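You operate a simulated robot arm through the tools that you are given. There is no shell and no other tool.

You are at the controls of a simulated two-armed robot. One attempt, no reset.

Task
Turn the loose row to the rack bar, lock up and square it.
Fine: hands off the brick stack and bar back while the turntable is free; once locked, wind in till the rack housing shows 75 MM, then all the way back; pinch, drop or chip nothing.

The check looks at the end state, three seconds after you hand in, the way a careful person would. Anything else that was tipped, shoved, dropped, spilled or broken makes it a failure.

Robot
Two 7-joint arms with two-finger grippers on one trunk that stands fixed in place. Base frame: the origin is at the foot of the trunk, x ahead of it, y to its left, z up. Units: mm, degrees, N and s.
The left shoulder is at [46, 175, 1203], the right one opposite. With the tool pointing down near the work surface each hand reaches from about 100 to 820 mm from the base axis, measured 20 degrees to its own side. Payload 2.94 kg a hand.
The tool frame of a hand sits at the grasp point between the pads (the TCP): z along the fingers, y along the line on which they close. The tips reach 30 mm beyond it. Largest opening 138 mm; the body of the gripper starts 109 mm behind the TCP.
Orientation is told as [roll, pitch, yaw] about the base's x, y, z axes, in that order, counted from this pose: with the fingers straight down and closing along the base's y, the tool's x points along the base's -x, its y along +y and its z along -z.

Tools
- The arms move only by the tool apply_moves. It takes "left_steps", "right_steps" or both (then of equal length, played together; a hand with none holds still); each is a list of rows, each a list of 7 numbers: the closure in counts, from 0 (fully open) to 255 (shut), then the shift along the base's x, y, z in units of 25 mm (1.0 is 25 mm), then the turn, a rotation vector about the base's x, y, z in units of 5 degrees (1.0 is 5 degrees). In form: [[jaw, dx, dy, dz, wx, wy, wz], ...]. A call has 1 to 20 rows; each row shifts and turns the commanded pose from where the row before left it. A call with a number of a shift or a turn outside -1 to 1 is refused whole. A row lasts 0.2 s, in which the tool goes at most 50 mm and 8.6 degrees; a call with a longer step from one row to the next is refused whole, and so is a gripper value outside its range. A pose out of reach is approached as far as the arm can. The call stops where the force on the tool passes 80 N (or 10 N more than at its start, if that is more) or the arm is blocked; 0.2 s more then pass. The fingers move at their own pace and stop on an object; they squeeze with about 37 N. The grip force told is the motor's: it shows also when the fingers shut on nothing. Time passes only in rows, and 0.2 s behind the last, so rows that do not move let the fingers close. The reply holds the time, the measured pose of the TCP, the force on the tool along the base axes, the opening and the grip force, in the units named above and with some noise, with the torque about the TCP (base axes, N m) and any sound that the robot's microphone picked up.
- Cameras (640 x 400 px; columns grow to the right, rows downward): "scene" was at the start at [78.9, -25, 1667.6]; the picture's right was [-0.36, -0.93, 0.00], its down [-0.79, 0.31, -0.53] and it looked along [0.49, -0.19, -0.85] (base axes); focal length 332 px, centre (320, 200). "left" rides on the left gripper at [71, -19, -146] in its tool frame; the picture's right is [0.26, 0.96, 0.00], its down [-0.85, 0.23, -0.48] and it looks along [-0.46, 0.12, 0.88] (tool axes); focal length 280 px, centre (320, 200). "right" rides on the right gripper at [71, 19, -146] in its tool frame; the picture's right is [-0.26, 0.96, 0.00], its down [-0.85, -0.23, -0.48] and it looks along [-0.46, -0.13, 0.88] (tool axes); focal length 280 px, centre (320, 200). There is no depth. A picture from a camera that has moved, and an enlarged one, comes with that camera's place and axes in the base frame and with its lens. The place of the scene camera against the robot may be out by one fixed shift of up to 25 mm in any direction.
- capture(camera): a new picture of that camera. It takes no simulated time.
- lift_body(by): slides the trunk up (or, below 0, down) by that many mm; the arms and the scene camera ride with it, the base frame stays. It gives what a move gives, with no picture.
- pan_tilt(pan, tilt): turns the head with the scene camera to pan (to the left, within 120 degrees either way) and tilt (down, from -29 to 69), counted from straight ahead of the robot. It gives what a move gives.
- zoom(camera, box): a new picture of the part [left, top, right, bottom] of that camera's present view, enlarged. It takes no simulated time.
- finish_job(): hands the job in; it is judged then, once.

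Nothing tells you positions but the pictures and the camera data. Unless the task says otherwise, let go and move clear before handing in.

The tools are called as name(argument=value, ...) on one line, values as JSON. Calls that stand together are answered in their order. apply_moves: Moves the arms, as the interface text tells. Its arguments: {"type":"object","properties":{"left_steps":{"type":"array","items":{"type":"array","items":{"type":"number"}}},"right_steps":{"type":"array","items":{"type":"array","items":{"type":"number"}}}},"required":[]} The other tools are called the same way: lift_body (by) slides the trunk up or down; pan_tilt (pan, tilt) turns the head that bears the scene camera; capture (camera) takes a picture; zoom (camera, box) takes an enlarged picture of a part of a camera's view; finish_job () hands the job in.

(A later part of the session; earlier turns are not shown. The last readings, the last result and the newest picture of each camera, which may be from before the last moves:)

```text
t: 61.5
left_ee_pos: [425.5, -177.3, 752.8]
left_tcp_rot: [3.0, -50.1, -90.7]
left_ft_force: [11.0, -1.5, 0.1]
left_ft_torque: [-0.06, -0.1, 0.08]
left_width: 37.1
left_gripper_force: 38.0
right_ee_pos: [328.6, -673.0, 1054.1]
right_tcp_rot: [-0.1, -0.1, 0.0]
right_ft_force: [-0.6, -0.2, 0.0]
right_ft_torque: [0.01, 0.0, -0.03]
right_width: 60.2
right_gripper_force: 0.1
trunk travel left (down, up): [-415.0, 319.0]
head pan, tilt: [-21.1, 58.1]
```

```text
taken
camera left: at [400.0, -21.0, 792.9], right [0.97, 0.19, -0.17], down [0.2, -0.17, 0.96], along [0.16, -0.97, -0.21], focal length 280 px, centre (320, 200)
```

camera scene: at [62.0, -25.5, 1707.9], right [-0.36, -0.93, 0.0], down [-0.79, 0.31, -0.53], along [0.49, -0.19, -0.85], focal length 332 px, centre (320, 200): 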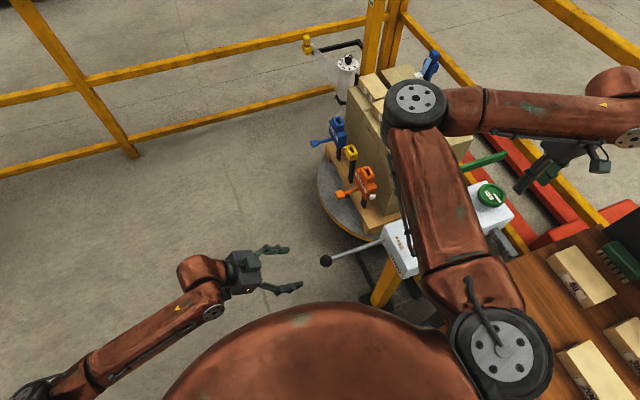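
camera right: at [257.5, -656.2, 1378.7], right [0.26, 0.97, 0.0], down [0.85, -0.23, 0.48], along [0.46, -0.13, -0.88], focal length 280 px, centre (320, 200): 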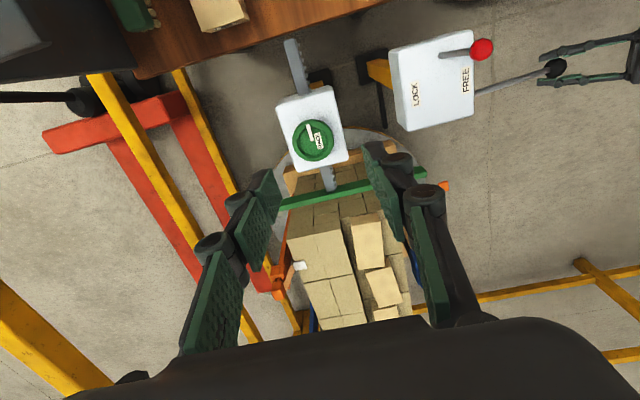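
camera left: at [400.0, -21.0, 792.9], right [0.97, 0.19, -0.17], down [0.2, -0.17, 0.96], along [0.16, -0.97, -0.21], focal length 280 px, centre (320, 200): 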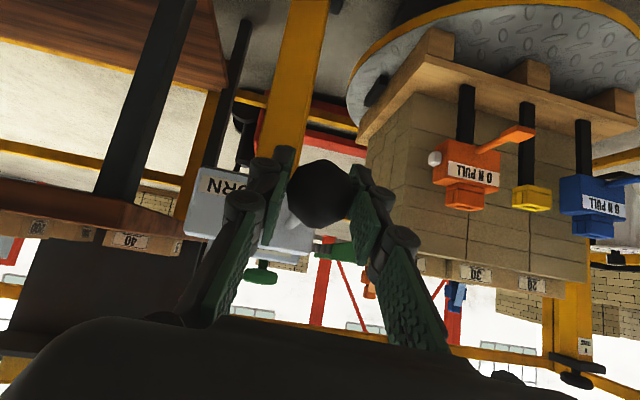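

apply_moves(left_steps=[[220, 0.04, -0.02, -0.5, 0, 0, 0], [220, 0, -0.05, -0.5, 0, 0, 0], [220, 0, -0.08, -0.5, 0, 0, 0], [220, 0, 0, 0, 0, 0, 0]])

apply_moves(left_steps=[[220, 0, -0.06, -0.25, 0, 0, 0], [220, 0, -0.06, -0.25, 0, 0, 0], [220, 0, -0.07, -0.25, 0, 0, 0], [220, 0, -0.08, -0.25, 0, 0, 0]])

zoom(camera="right", box=[320, 0, 640, 200])

capture(camera="left")

```text
t: 62.5
left_ee_pos: [424.8, -184.6, 718.8]
left_tcp_rot: [3.0, -50.5, -91.1]
left_ft_force: [17.1, -24.5, 8.7]
left_ft_torque: [-0.47, 0.11, -0.06]
left_width: 39.4
left_gripper_force: 44.9
right_ee_pos: [327.4, -675.8, 1052.6]
right_tcp_rot: [0.0, 0.0, -0.1]
right_ft_force: [-0.4, -0.1, -0.2]
right_ft_torque: [-0.01, -0.03, -0.01]
right_width: 60.0
right_gripper_force: 0.0
trunk travel left (down, up): [-415.0, 319.0]
head pan, tilt: [-21.1, 58.1]
```

```text
t: 63.5
left_ee_pos: [425.7, -190.2, 691.1]
left_tcp_rot: [2.9, -50.3, -90.7]
left_ft_force: [13.9, -18.8, 10.2]
left_ft_torque: [-0.63, 0.36, 0.01]
left_width: 37.9
left_gripper_force: 44.9
right_ee_pos: [327.3, -675.2, 1053.2]
right_tcp_rot: [0.1, -0.1, -0.1]
right_ft_force: [-0.1, 0.9, -0.2]
right_ft_torque: [0.0, 0.01, -0.01]
right_width: 60.1
right_gripper_force: 0.1
trunk travel left (down, up): [-415.0, 319.0]
head pan, tilt: [-21.1, 58.1]
```

```text
2.00 times, centred on (480, 100) of right
camera zoom: at [256.2, -656.2, 1198.2], right [0.26, 0.97, 0.0], down [0.85, -0.23, 0.48], along [0.46, -0.12, -0.88], focal length 561 px, centre (0, 400)
```

zoom: 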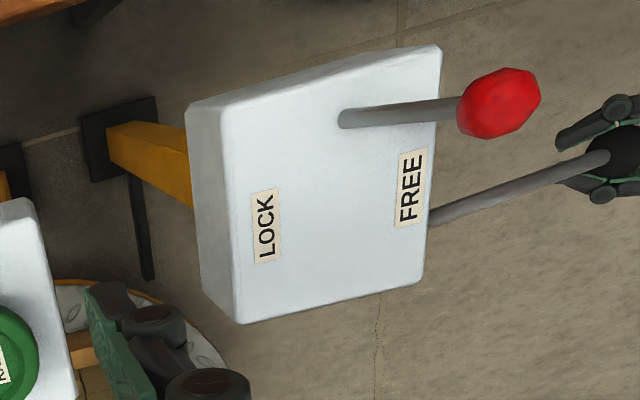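

```text
taken
camera left: at [400.4, -32.6, 730.4], right [0.97, 0.19, -0.17], down [0.2, -0.17, 0.96], along [0.16, -0.97, -0.2], focal length 280 px, centre (320, 200)
```

left: 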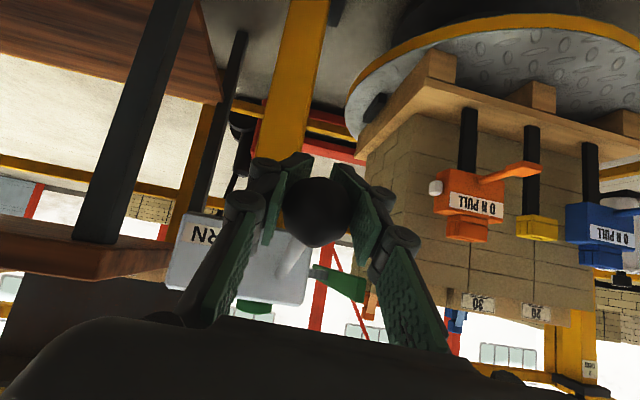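

apply_moves(left_steps=[[220, 0, -0.3, -0.3, 0, 0, 0], [220, 0, -0.15, -0.4, 0, 0, 0], [220, 0, -0.18, -0.4, 0, 0, 0], [220, 0, -0.2, -0.4, 0, 0, 0]])

apply_moves(left_steps=[[220, 0, -0.22, -0.4, 0, 0, 0], [220, 0, -0.24, -0.4, 0, 0, 0], [220, 0, -0.26, -0.4, 0, 0, 0], [220, 0, -0.28, -0.4, 0, 0, 0]])

capture(camera="left")

capture(camera="scene")

```text
t: 64.5
left_ee_pos: [425.5, -206.4, 651.3]
left_tcp_rot: [2.7, -50.0, -90.7]
left_ft_force: [10.1, 2.6, 2.4]
left_ft_torque: [-0.54, 0.11, -0.01]
left_width: 36.7
left_gripper_force: 45.2
right_ee_pos: [327.6, -673.9, 1053.4]
right_tcp_rot: [-0.1, 0.0, 0.0]
right_ft_force: [-0.3, -0.5, 0.7]
right_ft_torque: [-0.01, 0.02, 0.01]
right_width: 60.0
right_gripper_force: 0.0
trunk travel left (down, up): [-415.0, 319.0]
head pan, tilt: [-21.1, 58.1]
```

```text
t: 65.5
left_ee_pos: [424.6, -235.2, 615.7]
left_tcp_rot: [2.7, -50.2, -90.8]
left_ft_force: [8.8, -1.3, -0.5]
left_ft_torque: [0.03, 0.25, -0.21]
left_width: 32.4
left_gripper_force: 3.6
right_ee_pos: [327.5, -673.6, 1053.8]
right_tcp_rot: [-0.1, -0.1, 0.0]
right_ft_force: [-0.3, 0.9, 1.1]
right_ft_torque: [-0.02, -0.05, 0.02]
right_width: 59.9
right_gripper_force: 0.0
trunk travel left (down, up): [-415.0, 319.0]
head pan, tilt: [-21.1, 58.1]
```

```text
taken
camera left: at [400.0, -78.4, 653.7], right [0.97, 0.19, -0.17], down [0.21, -0.17, 0.96], along [0.15, -0.97, -0.21], focal length 280 px, centre (320, 200)
```

left: 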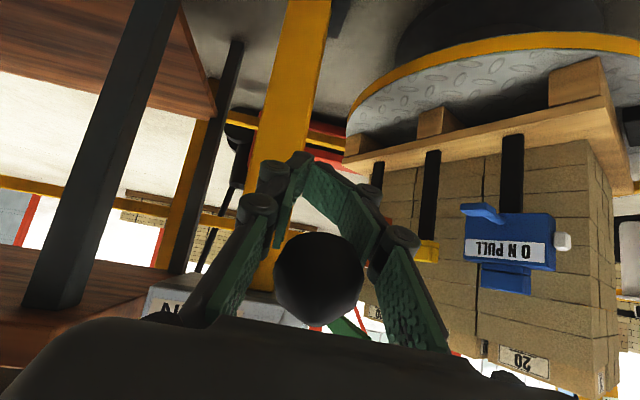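

```text
taken
camera scene: at [62.6, -26.1, 1707.6], right [-0.36, -0.93, 0.0], down [-0.79, 0.31, -0.53], along [0.49, -0.19, -0.85], focal length 332 px, centre (320, 200)
```

scene: 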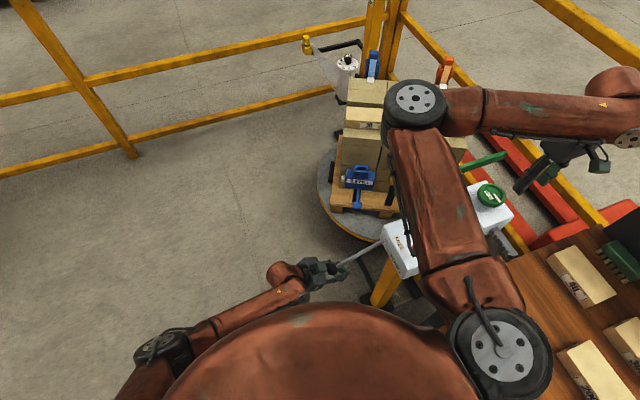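

The table is turning: past a certain downward angle the lever drives it, and it has already swung the right way. Checking the angle now (no time passes while I look).

capture(camera="right")

zoom(camera="scene", box=[280, 40, 520, 190])

zoom(camera="scene", box=[260, 180, 440, 292])

```text
taken
camera right: at [255.6, -655.1, 1198.8], right [0.26, 0.97, 0.0], down [0.85, -0.23, 0.48], along [0.46, -0.13, -0.88], focal length 280 px, centre (320, 200)
```

right: 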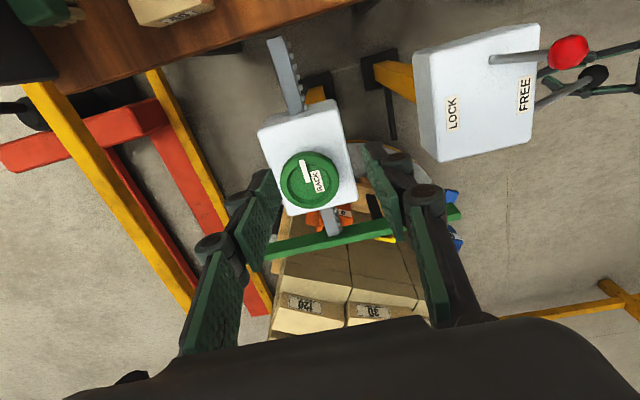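

```text
2.67 times, centred on (400, 115) of scene
camera zoom: at [62.6, -26.1, 1707.6], right [-0.36, -0.93, 0.0], down [-0.79, 0.31, -0.53], along [0.49, -0.19, -0.85], focal length 884 px, centre (107, 427)
```

zoom: 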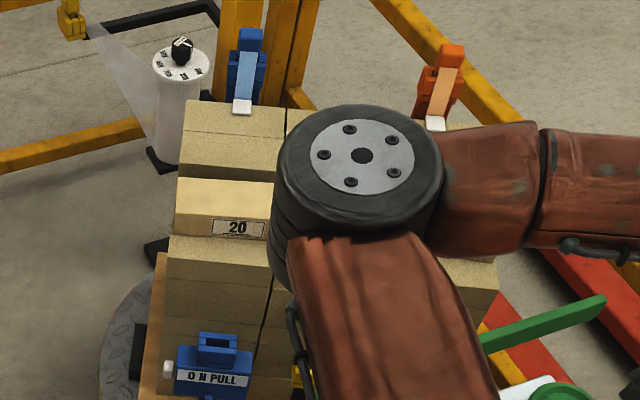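

```text
3.56 times, centred on (350, 236) of scene
camera zoom: at [62.6, -26.1, 1707.6], right [-0.36, -0.93, 0.0], down [-0.79, 0.31, -0.53], along [0.49, -0.19, -0.85], focal length 1179 px, centre (213, 72)
```

zoom: 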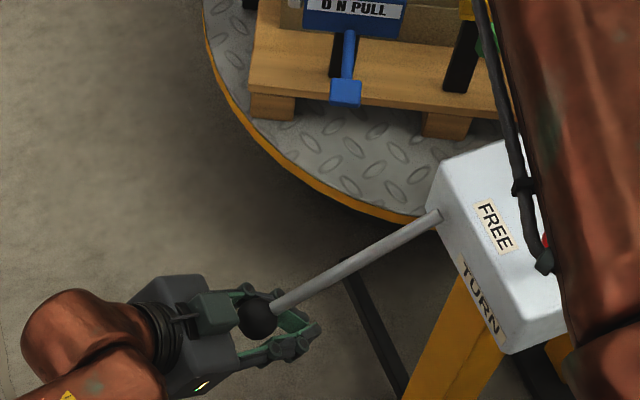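

zoom(camera="right", box=[240, 180, 480, 330])

apply_moves(left_steps=[[220, 0, 0, 0, 0, 0, 0]])

zoom(camera="right", box=[240, 180, 480, 330])

capture(camera="left")

capture(camera="scene")

```text
2.67 times, centred on (360, 255) of right
camera zoom: at [255.6, -655.1, 1198.8], right [0.26, 0.97, 0.0], down [0.85, -0.23, 0.48], along [0.46, -0.13, -0.88], focal length 748 px, centre (213, 53)
```

zoom: 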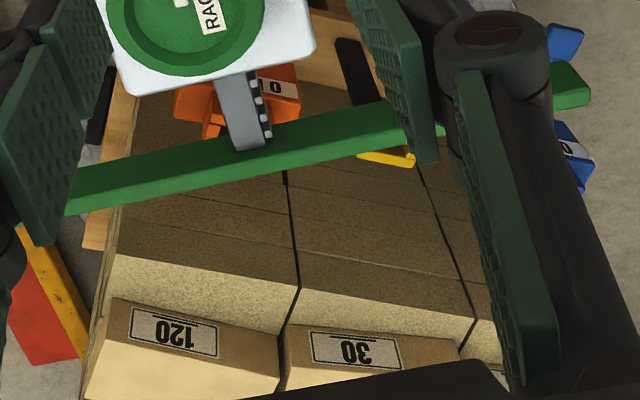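

```text
t: 65.9
left_ee_pos: [423.7, -233.9, 614.3]
left_tcp_rot: [2.5, -50.2, -90.8]
left_ft_force: [-1.6, 1.3, 0.5]
left_ft_torque: [-0.05, -0.09, 0.12]
left_width: 20.5
left_gripper_force: 0.5
right_ee_pos: [327.6, -673.3, 1054.1]
right_tcp_rot: [-0.1, 0.0, 0.1]
right_ft_force: [0.3, 0.4, 0.4]
right_ft_torque: [0.01, -0.01, 0.03]
right_width: 60.1
right_gripper_force: 0.1
trunk travel left (down, up): [-415.0, 319.0]
head pan, tilt: [-21.1, 58.1]
```

```text
2.67 times, centred on (360, 255) of right
camera zoom: at [255.5, -655.1, 1198.9], right [0.26, 0.97, 0.0], down [0.85, -0.23, 0.48], along [0.46, -0.13, -0.88], focal length 748 px, centre (213, 53)
```

zoom: 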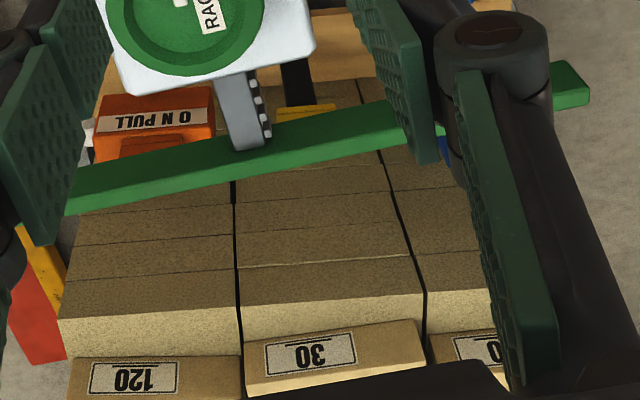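

```text
taken
camera left: at [399.1, -77.7, 653.4], right [0.97, 0.19, -0.17], down [0.21, -0.17, 0.96], along [0.15, -0.97, -0.21], focal length 280 px, centre (320, 200)
```

left: 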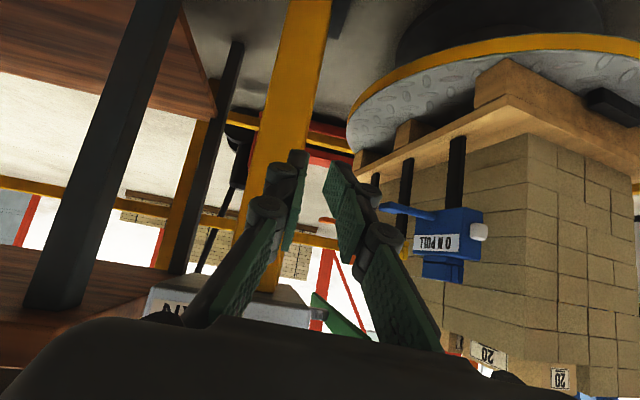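

```text
taken
camera scene: at [62.0, -26.2, 1707.7], right [-0.36, -0.93, 0.0], down [-0.79, 0.31, -0.53], along [0.49, -0.19, -0.85], focal length 332 px, centre (320, 200)
```

scene: 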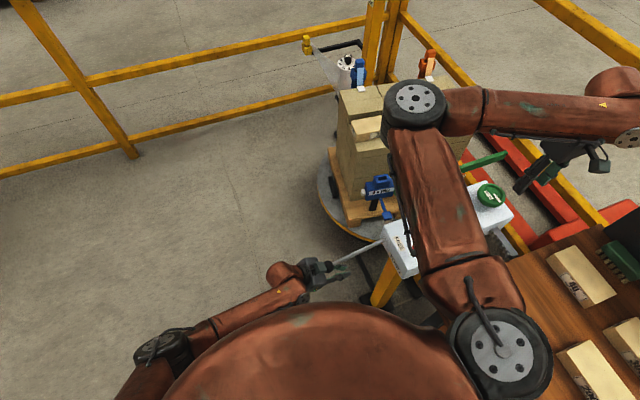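

The table is still coming round (about 10° short of square now) and the ball slipped out of my fingers. Checking the lever before letting more time pass.

zoom(camera="scene", box=[260, 220, 420, 320])

zoom(camera="right", box=[400, 0, 640, 150])

```text
4.00 times, centred on (340, 270) of scene
camera zoom: at [62.0, -26.2, 1707.7], right [-0.36, -0.93, 0.0], down [-0.79, 0.31, -0.53], along [0.49, -0.19, -0.85], focal length 1326 px, centre (240, -80)
```

zoom: 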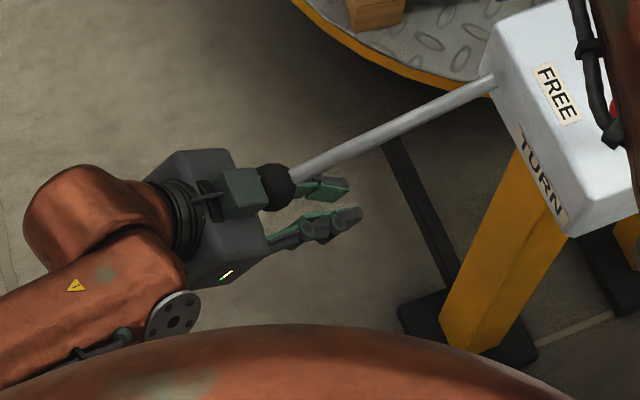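

```text
2.67 times, centred on (520, 75) of right
camera zoom: at [255.5, -655.1, 1198.9], right [0.26, 0.97, 0.0], down [0.85, -0.23, 0.48], along [0.46, -0.13, -0.88], focal length 748 px, centre (-213, 533)
```

zoom: 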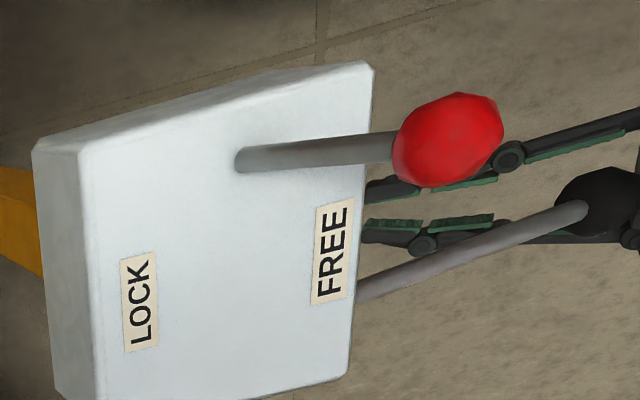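

The lever is springing back up by itself. I'll hold still for a moment and see where the table settles.

apply_moves(left_steps=[[220, 0, 0, 0, 0, 0, 0]])

zoom(camera="right", box=[240, 180, 480, 330])

capture(camera="scene")

```text
t: 66.3
left_ee_pos: [423.9, -233.9, 613.9]
left_tcp_rot: [2.7, -50.1, -90.7]
left_ft_force: [-3.3, 2.6, -0.8]
left_ft_torque: [-0.2, -0.28, 0.22]
left_width: 19.1
left_gripper_force: 0.1
right_ee_pos: [327.5, -674.3, 1053.6]
right_tcp_rot: [-0.1, 0.0, -0.1]
right_ft_force: [0.6, -0.9, 0.1]
right_ft_torque: [0.0, -0.01, 0.02]
right_width: 60.0
right_gripper_force: 0.1
trunk travel left (down, up): [-415.0, 319.0]
head pan, tilt: [-21.1, 58.1]
```

```text
2.67 times, centred on (360, 255) of right
camera zoom: at [255.5, -655.0, 1199.1], right [0.26, 0.97, 0.0], down [0.85, -0.23, 0.48], along [0.46, -0.13, -0.88], focal length 748 px, centre (213, 53)
```

zoom: 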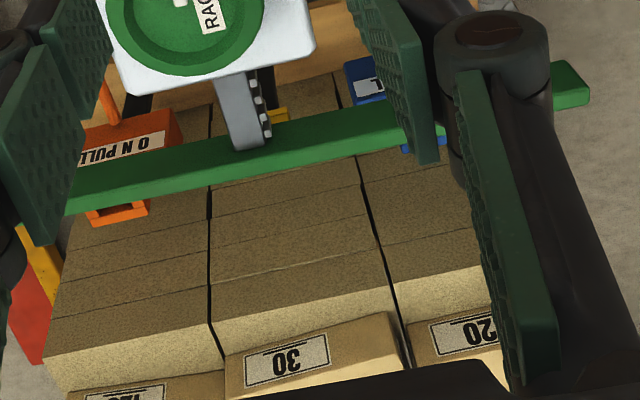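

```text
taken
camera scene: at [61.9, -25.9, 1707.7], right [-0.36, -0.93, 0.0], down [-0.79, 0.31, -0.53], along [0.49, -0.19, -0.85], focal length 332 px, centre (320, 200)
```

scene: 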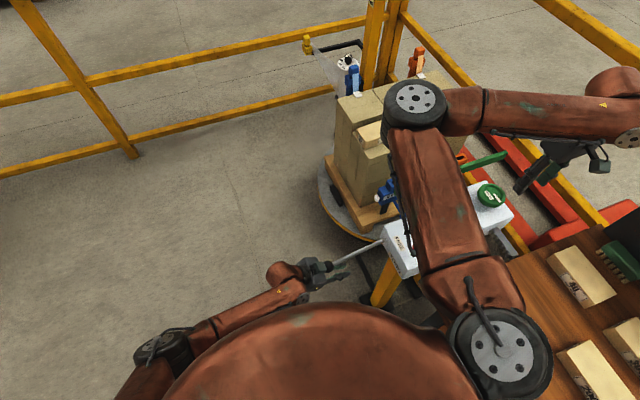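

apply_moves(left_steps=[[220, 0, 0, 0, 0, 0, 0]])

zoom(camera="right", box=[240, 180, 480, 330])

zoom(camera="right", box=[400, 0, 640, 150])

```text
t: 66.7
left_ee_pos: [425.8, -234.7, 615.0]
left_tcp_rot: [2.7, -50.2, -90.9]
left_ft_force: [-2.9, 3.0, -0.6]
left_ft_torque: [-0.29, -0.33, 0.24]
left_width: 18.9
left_gripper_force: 0.1
right_ee_pos: [327.9, -674.1, 1053.7]
right_tcp_rot: [-0.2, 0.1, 0.0]
right_ft_force: [0.2, 0.1, -0.1]
right_ft_torque: [0.01, 0.0, -0.01]
right_width: 59.8
right_gripper_force: 0.0
trunk travel left (down, up): [-415.0, 319.0]
head pan, tilt: [-21.1, 58.1]
```

```text
2.67 times, centred on (360, 255) of right
camera zoom: at [255.5, -654.9, 1199.1], right [0.26, 0.97, 0.0], down [0.85, -0.23, 0.48], along [0.46, -0.13, -0.88], focal length 748 px, centre (213, 53)
```

zoom: 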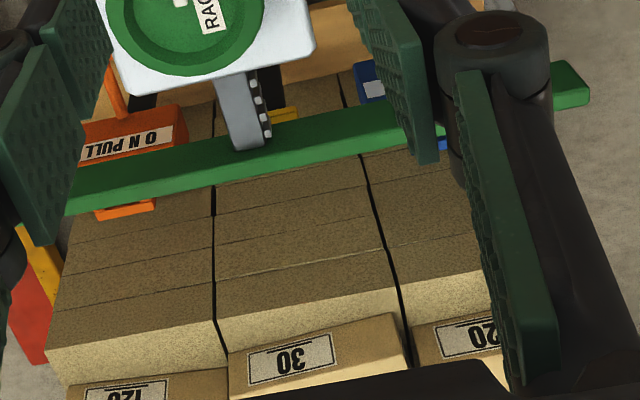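

```text
2.67 times, centred on (520, 75) of right
camera zoom: at [255.5, -654.9, 1199.1], right [0.26, 0.97, 0.0], down [0.85, -0.23, 0.48], along [0.46, -0.13, -0.88], focal length 748 px, centre (-213, 533)
```

zoom: 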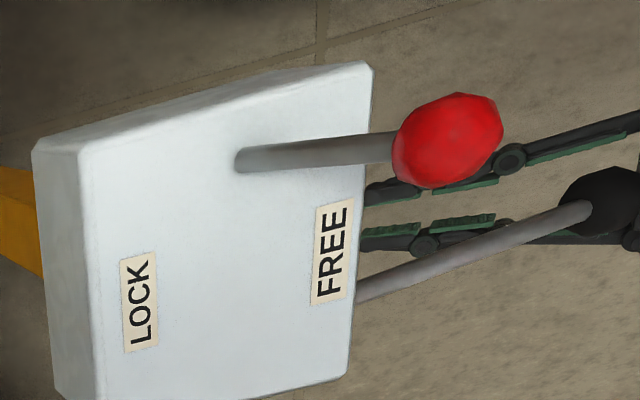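

The table has settled square: the loose row (20 / 30 / 120) now faces the bar, parallel to it, so a full lever stroke indexes it. I'll ease the left hand down and away from under the lever so it can rise.

apply_moves(left_steps=[[220, 0, 0.3, -0.5, 0, 0, 0], [220, 0, 0.4, -0.5, 0, 0, 0], [220, 0, 0.5, -0.5, 0, 0, 0], [220, 0, 0.5, -0.4, 0, 0, 0], [220, 0, 0.6, -0.2, 0, 0, 0]])

zoom(camera="right", box=[400, 0, 640, 150])

capture(camera="left")

zoom(camera="scene", box=[260, 220, 420, 320])

```text
t: 67.9
left_ee_pos: [423.7, -177.2, 562.1]
left_tcp_rot: [2.8, -50.2, -90.9]
left_ft_force: [0.2, 0.5, -1.4]
left_ft_torque: [0.04, 0.02, 0.05]
left_width: 19.0
left_gripper_force: 0.1
right_ee_pos: [327.0, -674.5, 1053.9]
right_tcp_rot: [-0.1, 0.0, 0.0]
right_ft_force: [-0.6, 0.4, 0.0]
right_ft_torque: [0.01, 0.01, 0.0]
right_width: 59.7
right_gripper_force: 0.0
trunk travel left (down, up): [-415.0, 319.0]
head pan, tilt: [-21.1, 58.1]
```

```text
2.67 times, centred on (520, 75) of right
camera zoom: at [255.6, -654.7, 1199.2], right [0.26, 0.97, 0.0], down [0.85, -0.23, 0.48], along [0.46, -0.13, -0.88], focal length 748 px, centre (-213, 533)
```

zoom: 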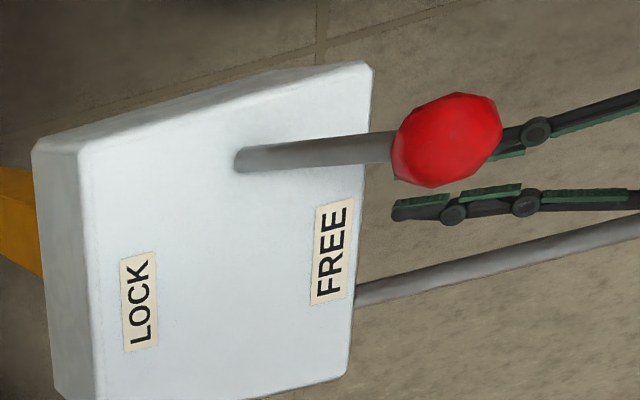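

```text
taken
camera left: at [399.6, -19.5, 601.6], right [0.97, 0.19, -0.17], down [0.2, -0.17, 0.96], along [0.15, -0.97, -0.2], focal length 280 px, centre (320, 200)
```

left: 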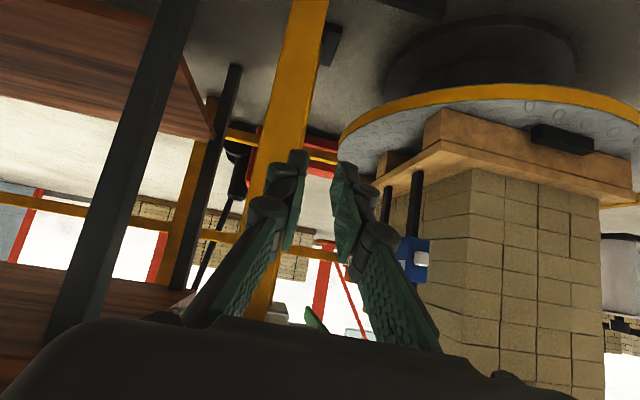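

```text
4.00 times, centred on (340, 270) of scene
camera zoom: at [62.4, -25.5, 1707.7], right [-0.36, -0.93, 0.0], down [-0.79, 0.31, -0.53], along [0.49, -0.19, -0.85], focal length 1326 px, centre (240, -80)
```

zoom: 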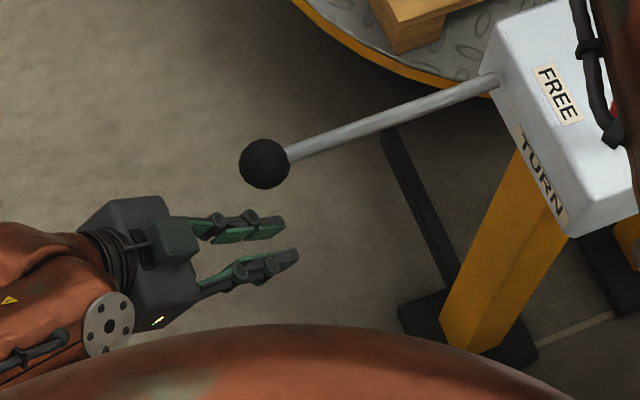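

The lever is back at level and the left hand is free. I'll withdraw the left hand, and check the table's squareness closely.

apply_moves(left_steps=[[220, 0, 1, 0, 0, 0, 0], [220, 0, 1, 0, 0, 0, 0], [220, 0, 1, 0, 0, 0, 0], [220, 0, 1, 0, 0, 0, 0], [220, 0, 1, 0, 0, 0, 0], [220, 0, 1, 0, 0, 0, 0], [180, 0, 1, 0.5, 0, 0, 0], [120, 0, 1, 1, 0, 0, 0], [80, 0, 1, 1, 0, 0, 0], [80, 0, 1, 1, 0, 0, 0], [80, 0, 1, 1, 0, 0, 0], [80, 0, 1, 1, 0, 0, 0]])

zoom(camera="right", box=[240, 120, 480, 270])

zoom(camera="scene", box=[280, 40, 520, 190])

zoom(camera="scene", box=[280, 140, 520, 290])

```text
t: 70.5
left_ee_pos: [424.1, 123.3, 699.8]
left_tcp_rot: [2.8, -50.2, -90.8]
left_ft_force: [-0.1, -0.1, -0.8]
left_ft_torque: [0.02, 0.0, 0.01]
left_width: 95.0
left_gripper_force: 0.2
right_ee_pos: [325.8, -673.4, 1054.3]
right_tcp_rot: [-0.1, 0.0, 0.0]
right_ft_force: [0.6, -0.1, 0.1]
right_ft_torque: [-0.03, -0.01, 0.01]
right_width: 59.9
right_gripper_force: 0.0
trunk travel left (down, up): [-415.0, 319.0]
head pan, tilt: [-21.1, 58.1]
```

```text
2.67 times, centred on (360, 195) of right
camera zoom: at [255.2, -654.4, 1199.5], right [0.26, 0.97, 0.0], down [0.85, -0.23, 0.48], along [0.46, -0.13, -0.88], focal length 748 px, centre (213, 213)
```

zoom: 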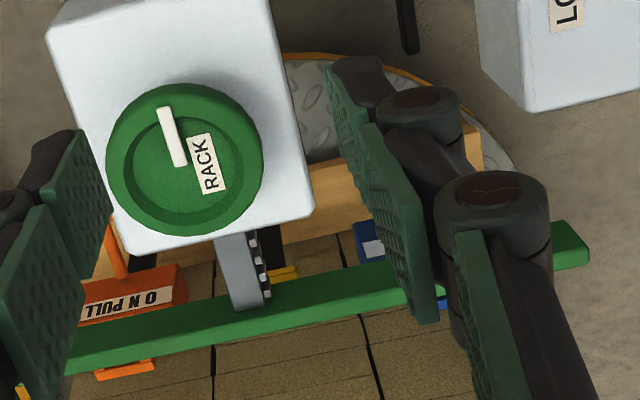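

```text
2.67 times, centred on (400, 115) of scene
camera zoom: at [61.8, -25.0, 1707.8], right [-0.36, -0.93, 0.0], down [-0.79, 0.31, -0.53], along [0.49, -0.19, -0.85], focal length 884 px, centre (107, 427)
```

zoom: 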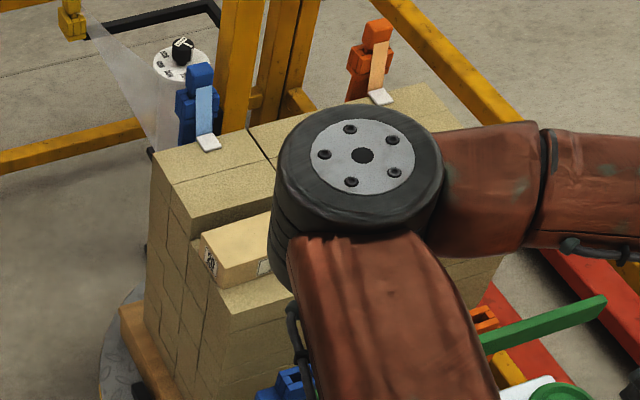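

```text
2.67 times, centred on (400, 215) of scene
camera zoom: at [61.8, -25.0, 1707.8], right [-0.36, -0.93, 0.0], down [-0.79, 0.31, -0.53], along [0.49, -0.19, -0.85], focal length 884 px, centre (107, 160)
```

zoom: 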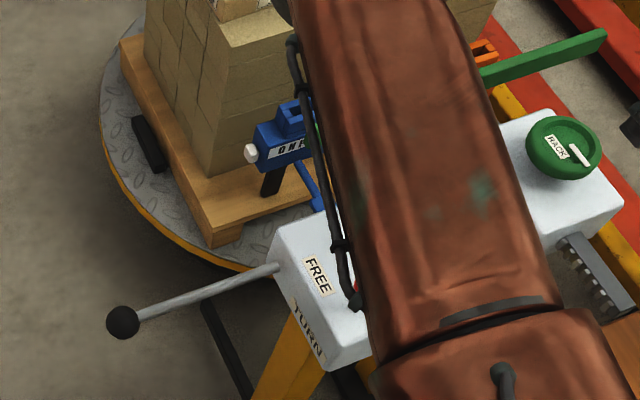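

The row faces the bar squarely. I'll raise the trunk again for the right hand's reach, move the left hand further aside, and then push the red lever back to LOCK.

lift_body(by=180)

apply_moves(right_steps=[[144, 0, 1, -1, 0, 0, 0], [144, 0, 1, -1, 0, 0, 0], [144, 0, 1, -1, 0, 0, 0], [144, 0, 1, -1, 0, 0, 0], [144, 0, 1, -1, 0, 0, 0], [144, 0, 1, -1, 0, 0, 0], [144, 0, 1, -1, 0, 0, 0], [144, 0, 1, -1, 0, 0, 0], [144, 0, 1, -1, 0, 0, 0], [144, 0, 1, -0.5, 0, 0, 0], [144, 0, 0.8, 0, 0, 0, 0]], left_steps=[[80, 0, 1, 0, 0, 0, 0], [80, 0, 1, 0, 0, 0, 0], [80, 0, 1, 0, 0, 0, 0], [80, 0, 1, 0, 0, 0, 0], [80, 0, 1, 0, 0, 0, 0], [80, 0, 1, 0, 0, 0, 0], [80, 0, 1, 0, 0, 0, 0], [80, 0, 0, 0, 0, 0, 0], [80, 0, 0, 0, 0, 0, 0], [80, 0, 0, 0, 0, 0, 0], [80, 0, 0, 0, 0, 0, 0]])

capture(camera="right")

capture(camera="scene")

```text
t: 72.5
left_ee_pos: [424.6, 123.6, 879.1]
left_tcp_rot: [2.9, -50.2, -90.8]
left_ft_force: [0.2, 1.0, 0.4]
left_ft_torque: [-0.02, -0.04, 0.0]
left_width: 94.9
left_gripper_force: 0.0
right_ee_pos: [328.5, -673.2, 1233.9]
right_tcp_rot: [0.0, 0.1, 0.0]
right_ft_force: [-0.6, 0.0, 0.0]
right_ft_torque: [-0.04, 0.02, 0.01]
right_width: 59.7
right_gripper_force: 0.0
trunk travel left (down, up): [-595.0, 139.0]
head pan, tilt: [-21.1, 58.1]
```

```text
t: 74.9
left_ee_pos: [424.8, 298.8, 878.4]
left_tcp_rot: [2.8, -50.1, -90.8]
left_ft_force: [0.3, -0.4, -0.1]
left_ft_torque: [-0.04, -0.01, 0.0]
left_width: 94.6
left_gripper_force: 0.1
right_ee_pos: [326.0, -403.4, 997.7]
right_tcp_rot: [-0.2, 0.0, 0.0]
right_ft_force: [0.0, -0.4, -0.3]
right_ft_torque: [-0.02, 0.0, 0.03]
right_width: 60.0
right_gripper_force: 0.0
trunk travel left (down, up): [-595.0, 139.0]
head pan, tilt: [-21.1, 58.1]
```

```text
taken
camera right: at [255.5, -384.0, 1141.9], right [0.26, 0.97, 0.0], down [0.85, -0.23, 0.48], along [0.46, -0.13, -0.88], focal length 280 px, centre (320, 200)
```

right: 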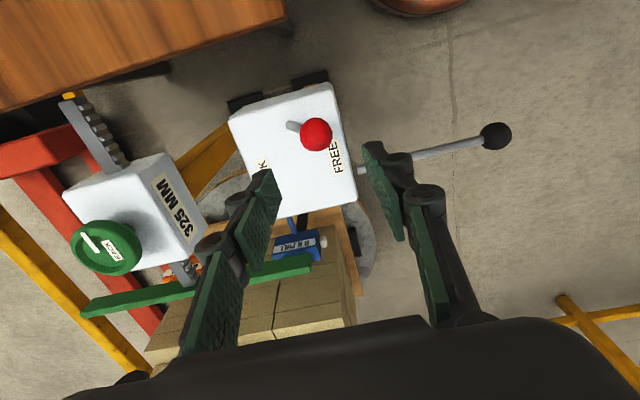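

```text
taken
camera scene: at [27.6, -23.9, 1887.5], right [-0.36, -0.93, 0.0], down [-0.79, 0.3, -0.53], along [0.49, -0.19, -0.85], focal length 332 px, centre (320, 200)
```

scene: 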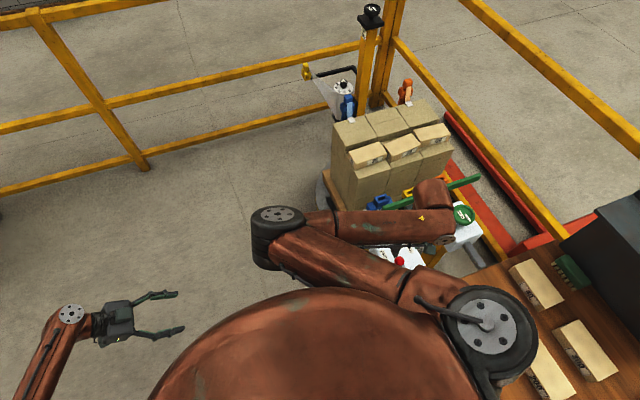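

apply_moves(right_steps=[[144, 0.04, -0.2, -1, 0, 0, 0], [144, 0, 0, -1, 0, 0, 0], [144, 0, 0, -1, 0, 0, 0], [144, 0, 0, -1, 0, 0, 0], [144, 0, 0, -1, 0, 0, 0], [144, 0, 0, 0, 0, 0, 0], [144, 0, -0.5, 0, 0, 0, 0], [144, 0, -0.5, 0, 0, 0, 0], [144, 0, -0.5, 0, 0, 0, 0], [144, 0, -0.5, 0, 0, 0, 0]])

capture(camera="right")

```text
t: 77.1
left_ee_pos: [425.2, 297.4, 879.0]
left_tcp_rot: [2.8, -50.2, -90.9]
left_ft_force: [0.1, -1.5, -0.5]
left_ft_torque: [-0.02, -0.02, 0.0]
left_width: 94.7
left_gripper_force: 0.0
right_ee_pos: [328.9, -457.7, 871.5]
right_tcp_rot: [0.0, 0.0, 0.1]
right_ft_force: [-0.2, -0.2, -0.3]
right_ft_torque: [0.01, 0.01, -0.03]
right_width: 60.2
right_gripper_force: 0.0
trunk travel left (down, up): [-595.0, 139.0]
head pan, tilt: [-21.1, 58.1]
```

```text
taken
camera right: at [257.3, -439.5, 1016.6], right [0.26, 0.97, 0.0], down [0.85, -0.23, 0.48], along [0.46, -0.13, -0.88], focal length 280 px, centre (320, 200)
```

right: 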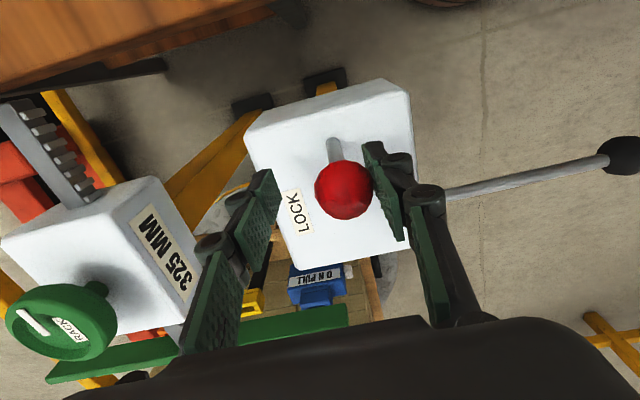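

Pushing works; the lever is now mid-way. Continuing −y until it meets the LOCK stop.

apply_moves(right_steps=[[144, 0, -0.5, 0, 0, 0, 0], [144, 0, -0.5, 0, 0, 0, 0], [144, 0, -0.5, 0, 0, 0, 0], [144, 0, -0.3, 0, 0, 0, 0]])

apply_moves(right_steps=[[144, 0, -0.3, 0, 0, 0, 0], [144, 0, -0.3, 0, 0, 0, 0], [144, 0, 0, 0, 0, 0, 0]])

capture(camera="right")

```text
t: 78.1
left_ee_pos: [425.2, 298.8, 879.2]
left_tcp_rot: [2.7, -50.2, -90.8]
left_ft_force: [0.3, 0.1, 0.2]
left_ft_torque: [-0.01, 0.0, 0.0]
left_width: 94.4
left_gripper_force: 0.1
right_ee_pos: [328.2, -502.1, 870.7]
right_tcp_rot: [0.0, 0.1, 0.2]
right_ft_force: [-0.3, 5.8, 0.0]
right_ft_torque: [0.13, 0.04, 0.0]
right_width: 64.1
right_gripper_force: 3.3
trunk travel left (down, up): [-595.0, 139.0]
head pan, tilt: [-21.1, 58.1]
```

```text
t: 78.9
left_ee_pos: [424.8, 300.7, 877.8]
left_tcp_rot: [2.9, -50.2, -90.8]
left_ft_force: [0.8, 0.3, -1.2]
left_ft_torque: [0.0, 0.0, 0.01]
left_width: 94.8
left_gripper_force: 0.0
right_ee_pos: [328.5, -514.8, 872.2]
right_tcp_rot: [0.3, 0.1, 0.2]
right_ft_force: [-0.6, 33.9, -5.8]
right_ft_torque: [0.39, 0.09, -0.04]
right_width: 81.2
right_gripper_force: 15.8
trunk travel left (down, up): [-595.0, 139.0]
head pan, tilt: [-21.1, 58.1]
```

```text
taken
camera right: at [257.2, -495.4, 1016.8], right [0.26, 0.97, 0.01], down [0.85, -0.23, 0.47], along [0.46, -0.12, -0.88], focal length 280 px, centre (320, 200)
```

right: 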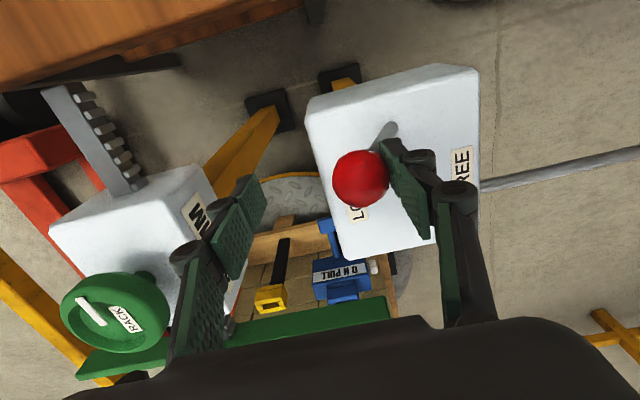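

The lever is firmly at LOCK (ball back at y≈-489). I'll back off, rise, and lower the trunk for the right hand's reach to the rack knob.

apply_moves(right_steps=[[144, 0, 0.6, 0, 0, 0, 0], [144, 0, 0.5, 0.5, 0, 0, 0], [144, 0, 0, 1, 0, 0, 0], [144, 0, 0, 1, 0, 0, 0], [144, 0, 0, 1, 0, 0, 0], [144, 0, 0, 1, 0, 0, 0], [144, 0, 0, 1, 0, 0, 0], [144, 0, 0, 1, 0, 0, 0], [100, 0, 0, 1, 0, 0, 0], [60, 0, 0, 1, 0, 0, 0], [20, 0.5, -0.5, 1, 0, 0, 0], [0, 0.5, -1, 1, 0, 0, 0], [0, 0.5, -1, 1, 0, 0, 0], [0, 0.5, -1, 0, 0, 0, 0], [0, 0.5, -1, 0, 0, 0, 0], [0, 0.5, -1, 0, 0, 0, 0], [0, 0, -1, 0, 0, 0, 0], [0, 0, -1, 0, 0, 0, 0], [0, 0, -1, 0, 0, 0, 0], [0, 0, -1, 0, 0, 0, 0]], left_steps=[[80, 0, 0, 0, 0, 0, 0], [80, 0, 0, 0, 0, 0, 0], [80, 0, 0, 1, 0, 0, 0], [80, 0, 0, 1, 0, 0, 0], [80, 0, 0, 1, 0, 0, 0], [80, 0, 0, 1, 0, 0, 0], [80, 0, 0, 1, 0, 0, 0], [80, 0, 0, 1, 0, 0, 0], [80, 0, 0, 1, 0, 0, 0], [80, 0, 0, 1, 0, 0, 0], [80, 0, 0, 0, 0, 0, 0], [80, 0, 0, 0, 0, 0, 0], [80, 0, 0, 0, 0, 0, 0], [80, 0, 0, 0, 0, 0, 0], [80, 0, 0, 0, 0, 0, 0], [80, 0, 0, 0, 0, 0, 0], [80, 0, 0, 0, 0, 0, 0], [80, 0, 0, 0, 0, 0, 0], [80, 0, 0, 0, 0, 0, 0], [80, 0, 0, 0, 0, 0, 0]])

capture(camera="right")

capture(camera="scene")

```text
t: 83.1
left_ee_pos: [425.2, 297.0, 1079.1]
left_tcp_rot: [2.8, -50.1, -90.9]
left_ft_force: [0.0, -0.3, -0.7]
left_ft_torque: [0.02, 0.0, 0.0]
left_width: 94.7
left_gripper_force: 0.0
right_ee_pos: [402.8, -729.4, 1157.8]
right_tcp_rot: [-0.1, 0.0, 0.0]
right_ft_force: [-0.2, 0.2, -0.3]
right_ft_torque: [0.01, -0.02, -0.01]
right_width: 138.3
right_gripper_force: 0.0
trunk travel left (down, up): [-595.0, 139.0]
head pan, tilt: [-21.1, 58.1]
```

```text
taken
camera right: at [330.8, -710.9, 1302.5], right [0.26, 0.97, 0.0], down [0.85, -0.23, 0.48], along [0.46, -0.13, -0.88], focal length 280 px, centre (320, 200)
```

right: 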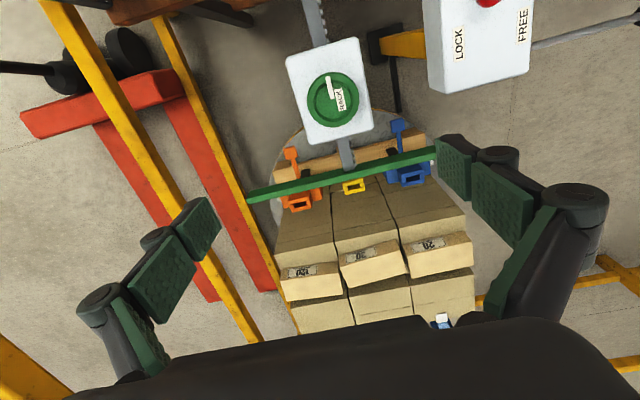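

```text
taken
camera scene: at [27.1, -27.0, 1887.5], right [-0.36, -0.93, 0.0], down [-0.79, 0.31, -0.53], along [0.49, -0.19, -0.85], focal length 332 px, centre (320, 200)
```

scene: 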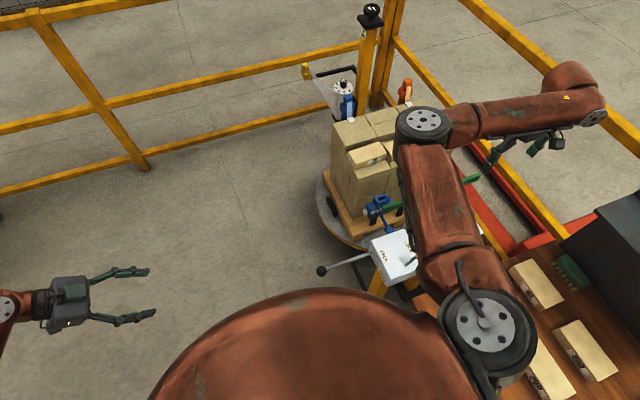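

zoom(camera="right", box=[250, 140, 490, 290])

zoom(camera="right", box=[250, 200, 490, 350])

zoom(camera="right", box=[260, 20, 420, 120])

```text
2.67 times, centred on (370, 215) of right
camera zoom: at [330.8, -710.9, 1302.5], right [0.26, 0.97, 0.0], down [0.85, -0.23, 0.48], along [0.46, -0.13, -0.88], focal length 748 px, centre (187, 160)
```

zoom: 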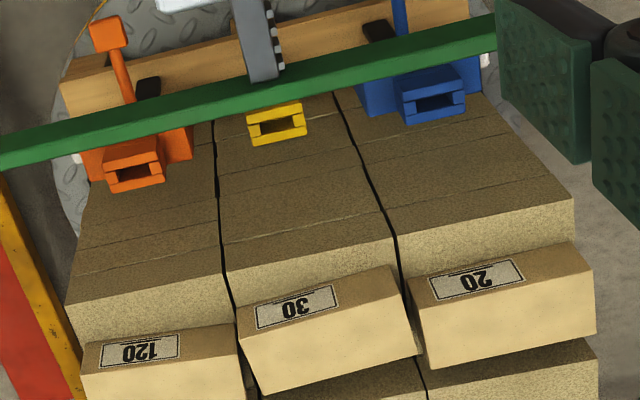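

```text
2.67 times, centred on (370, 275) of right
camera zoom: at [330.8, -710.9, 1302.5], right [0.26, 0.97, 0.0], down [0.85, -0.23, 0.48], along [0.46, -0.13, -0.88], focal length 748 px, centre (187, 0)
```

zoom: 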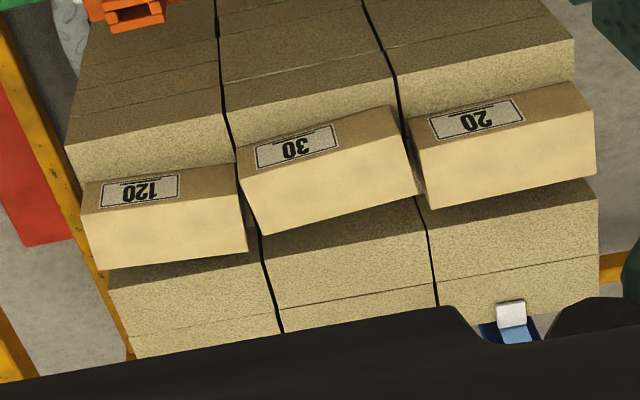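

```text
4.00 times, centred on (340, 70) of right
camera zoom: at [330.8, -710.9, 1302.5], right [0.26, 0.97, 0.0], down [0.85, -0.23, 0.48], along [0.46, -0.13, -0.88], focal length 1122 px, centre (240, 720)
```

zoom: 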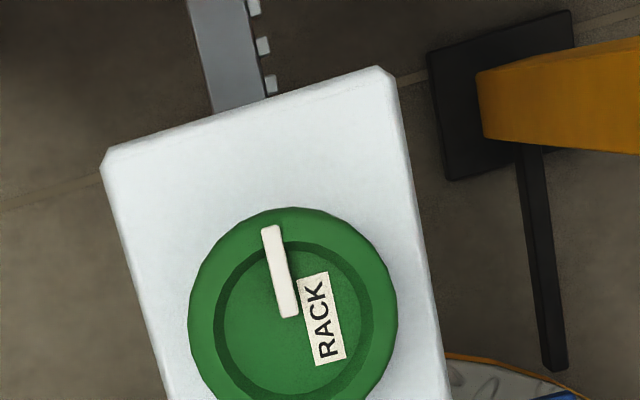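

zoom(camera="right", box=[240, 140, 320, 190])

zoom(camera="right", box=[260, 190, 340, 240])

zoom(camera="right", box=[260, 230, 340, 280])

zoom(camera="right", box=[400, 190, 480, 240])

zoom(camera="right", box=[380, 140, 460, 190])

```text
8.00 times, centred on (280, 165) of right
camera zoom: at [330.8, -710.9, 1302.5], right [0.26, 0.97, 0.0], down [0.85, -0.23, 0.48], along [0.46, -0.13, -0.88], focal length 2243 px, centre (640, 480)
```

zoom: 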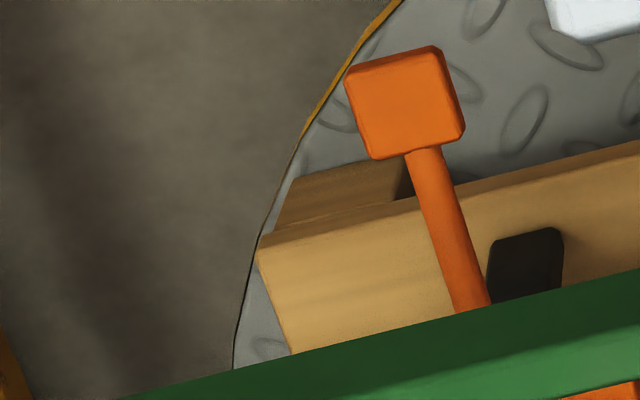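

```text
8.00 times, centred on (300, 215) of right
camera zoom: at [330.8, -710.9, 1302.5], right [0.26, 0.97, 0.0], down [0.85, -0.23, 0.48], along [0.46, -0.13, -0.88], focal length 2243 px, centre (480, 80)
```

zoom: 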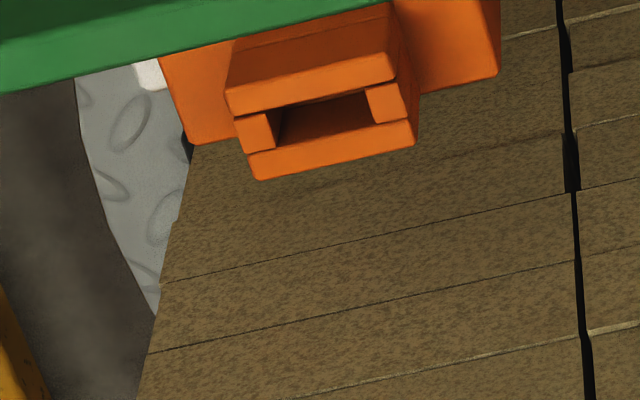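

```text
8.00 times, centred on (300, 255) of right
camera zoom: at [330.8, -710.9, 1302.5], right [0.26, 0.97, 0.0], down [0.85, -0.23, 0.48], along [0.46, -0.13, -0.88], focal length 2243 px, centre (480, -240)
```

zoom: 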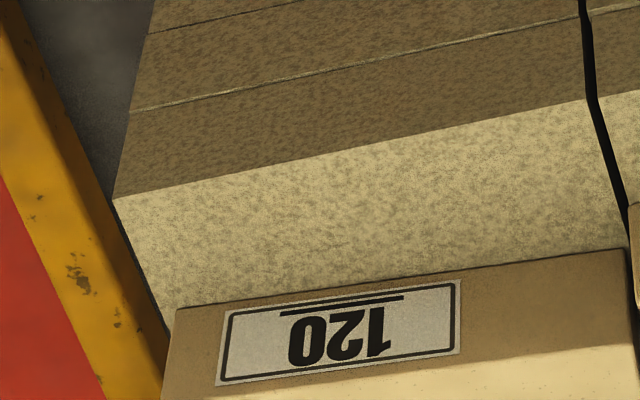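

```text
8.00 times, centred on (440, 215) of right
camera zoom: at [330.8, -710.9, 1302.5], right [0.26, 0.97, 0.0], down [0.85, -0.23, 0.48], along [0.46, -0.13, -0.88], focal length 2243 px, centre (-640, 80)
```

zoom: 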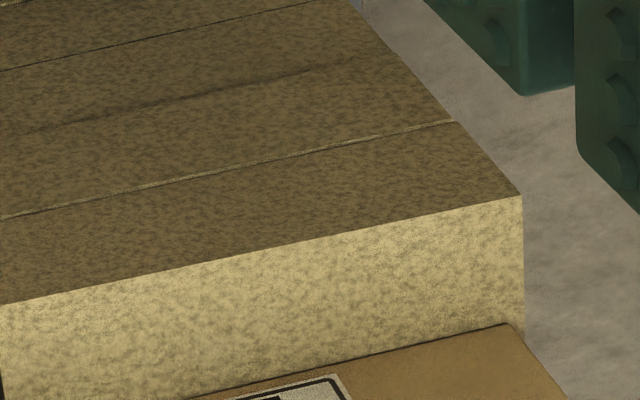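

```text
8.00 times, centred on (420, 165) of right
camera zoom: at [330.8, -710.9, 1302.5], right [0.26, 0.97, 0.0], down [0.85, -0.23, 0.48], along [0.46, -0.13, -0.88], focal length 2243 px, centre (-480, 480)
```

zoom: 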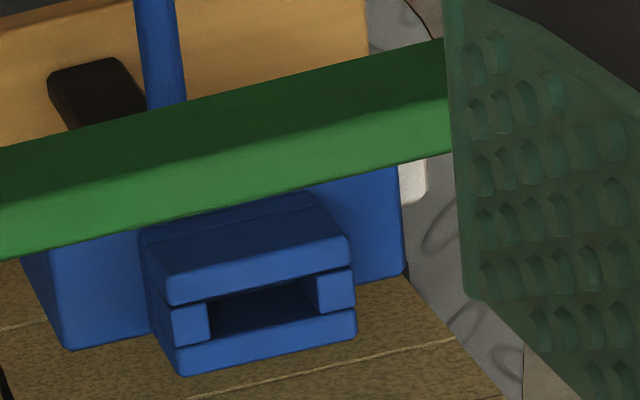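

The stack edge and the bar are parallel to within about half a degree, and the turntable is locked. Now I lower the trunk so the right hand comes down comfortably over the rack knob.

lift_body(by=-200)

capture(camera="right")

capture(camera="scene")

```text
t: 85.3
left_ee_pos: [424.4, 298.2, 879.9]
left_tcp_rot: [2.9, -50.2, -90.9]
left_ft_force: [-0.1, 0.6, -0.4]
left_ft_torque: [0.04, -0.02, 0.01]
left_width: 94.7
left_gripper_force: 0.0
right_ee_pos: [403.3, -727.8, 959.6]
right_tcp_rot: [-0.1, -0.1, 0.0]
right_ft_force: [-0.9, -0.2, -0.8]
right_ft_torque: [-0.02, -0.02, 0.01]
right_width: 137.8
right_gripper_force: 0.1
trunk travel left (down, up): [-395.0, 339.0]
head pan, tilt: [-21.1, 58.1]
```

```text
taken
camera right: at [331.3, -709.7, 1104.5], right [0.26, 0.97, 0.0], down [0.85, -0.23, 0.48], along [0.46, -0.13, -0.88], focal length 280 px, centre (320, 200)
```

right: 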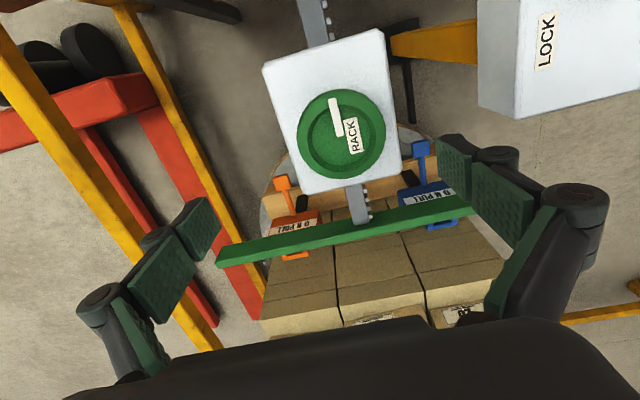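

```text
taken
camera scene: at [69.6, -25.2, 1687.9], right [-0.36, -0.93, 0.0], down [-0.79, 0.31, -0.53], along [0.49, -0.19, -0.85], focal length 332 px, centre (320, 200)
```

scene: 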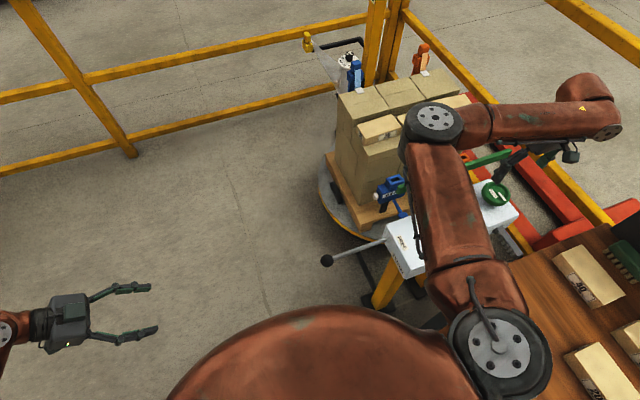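

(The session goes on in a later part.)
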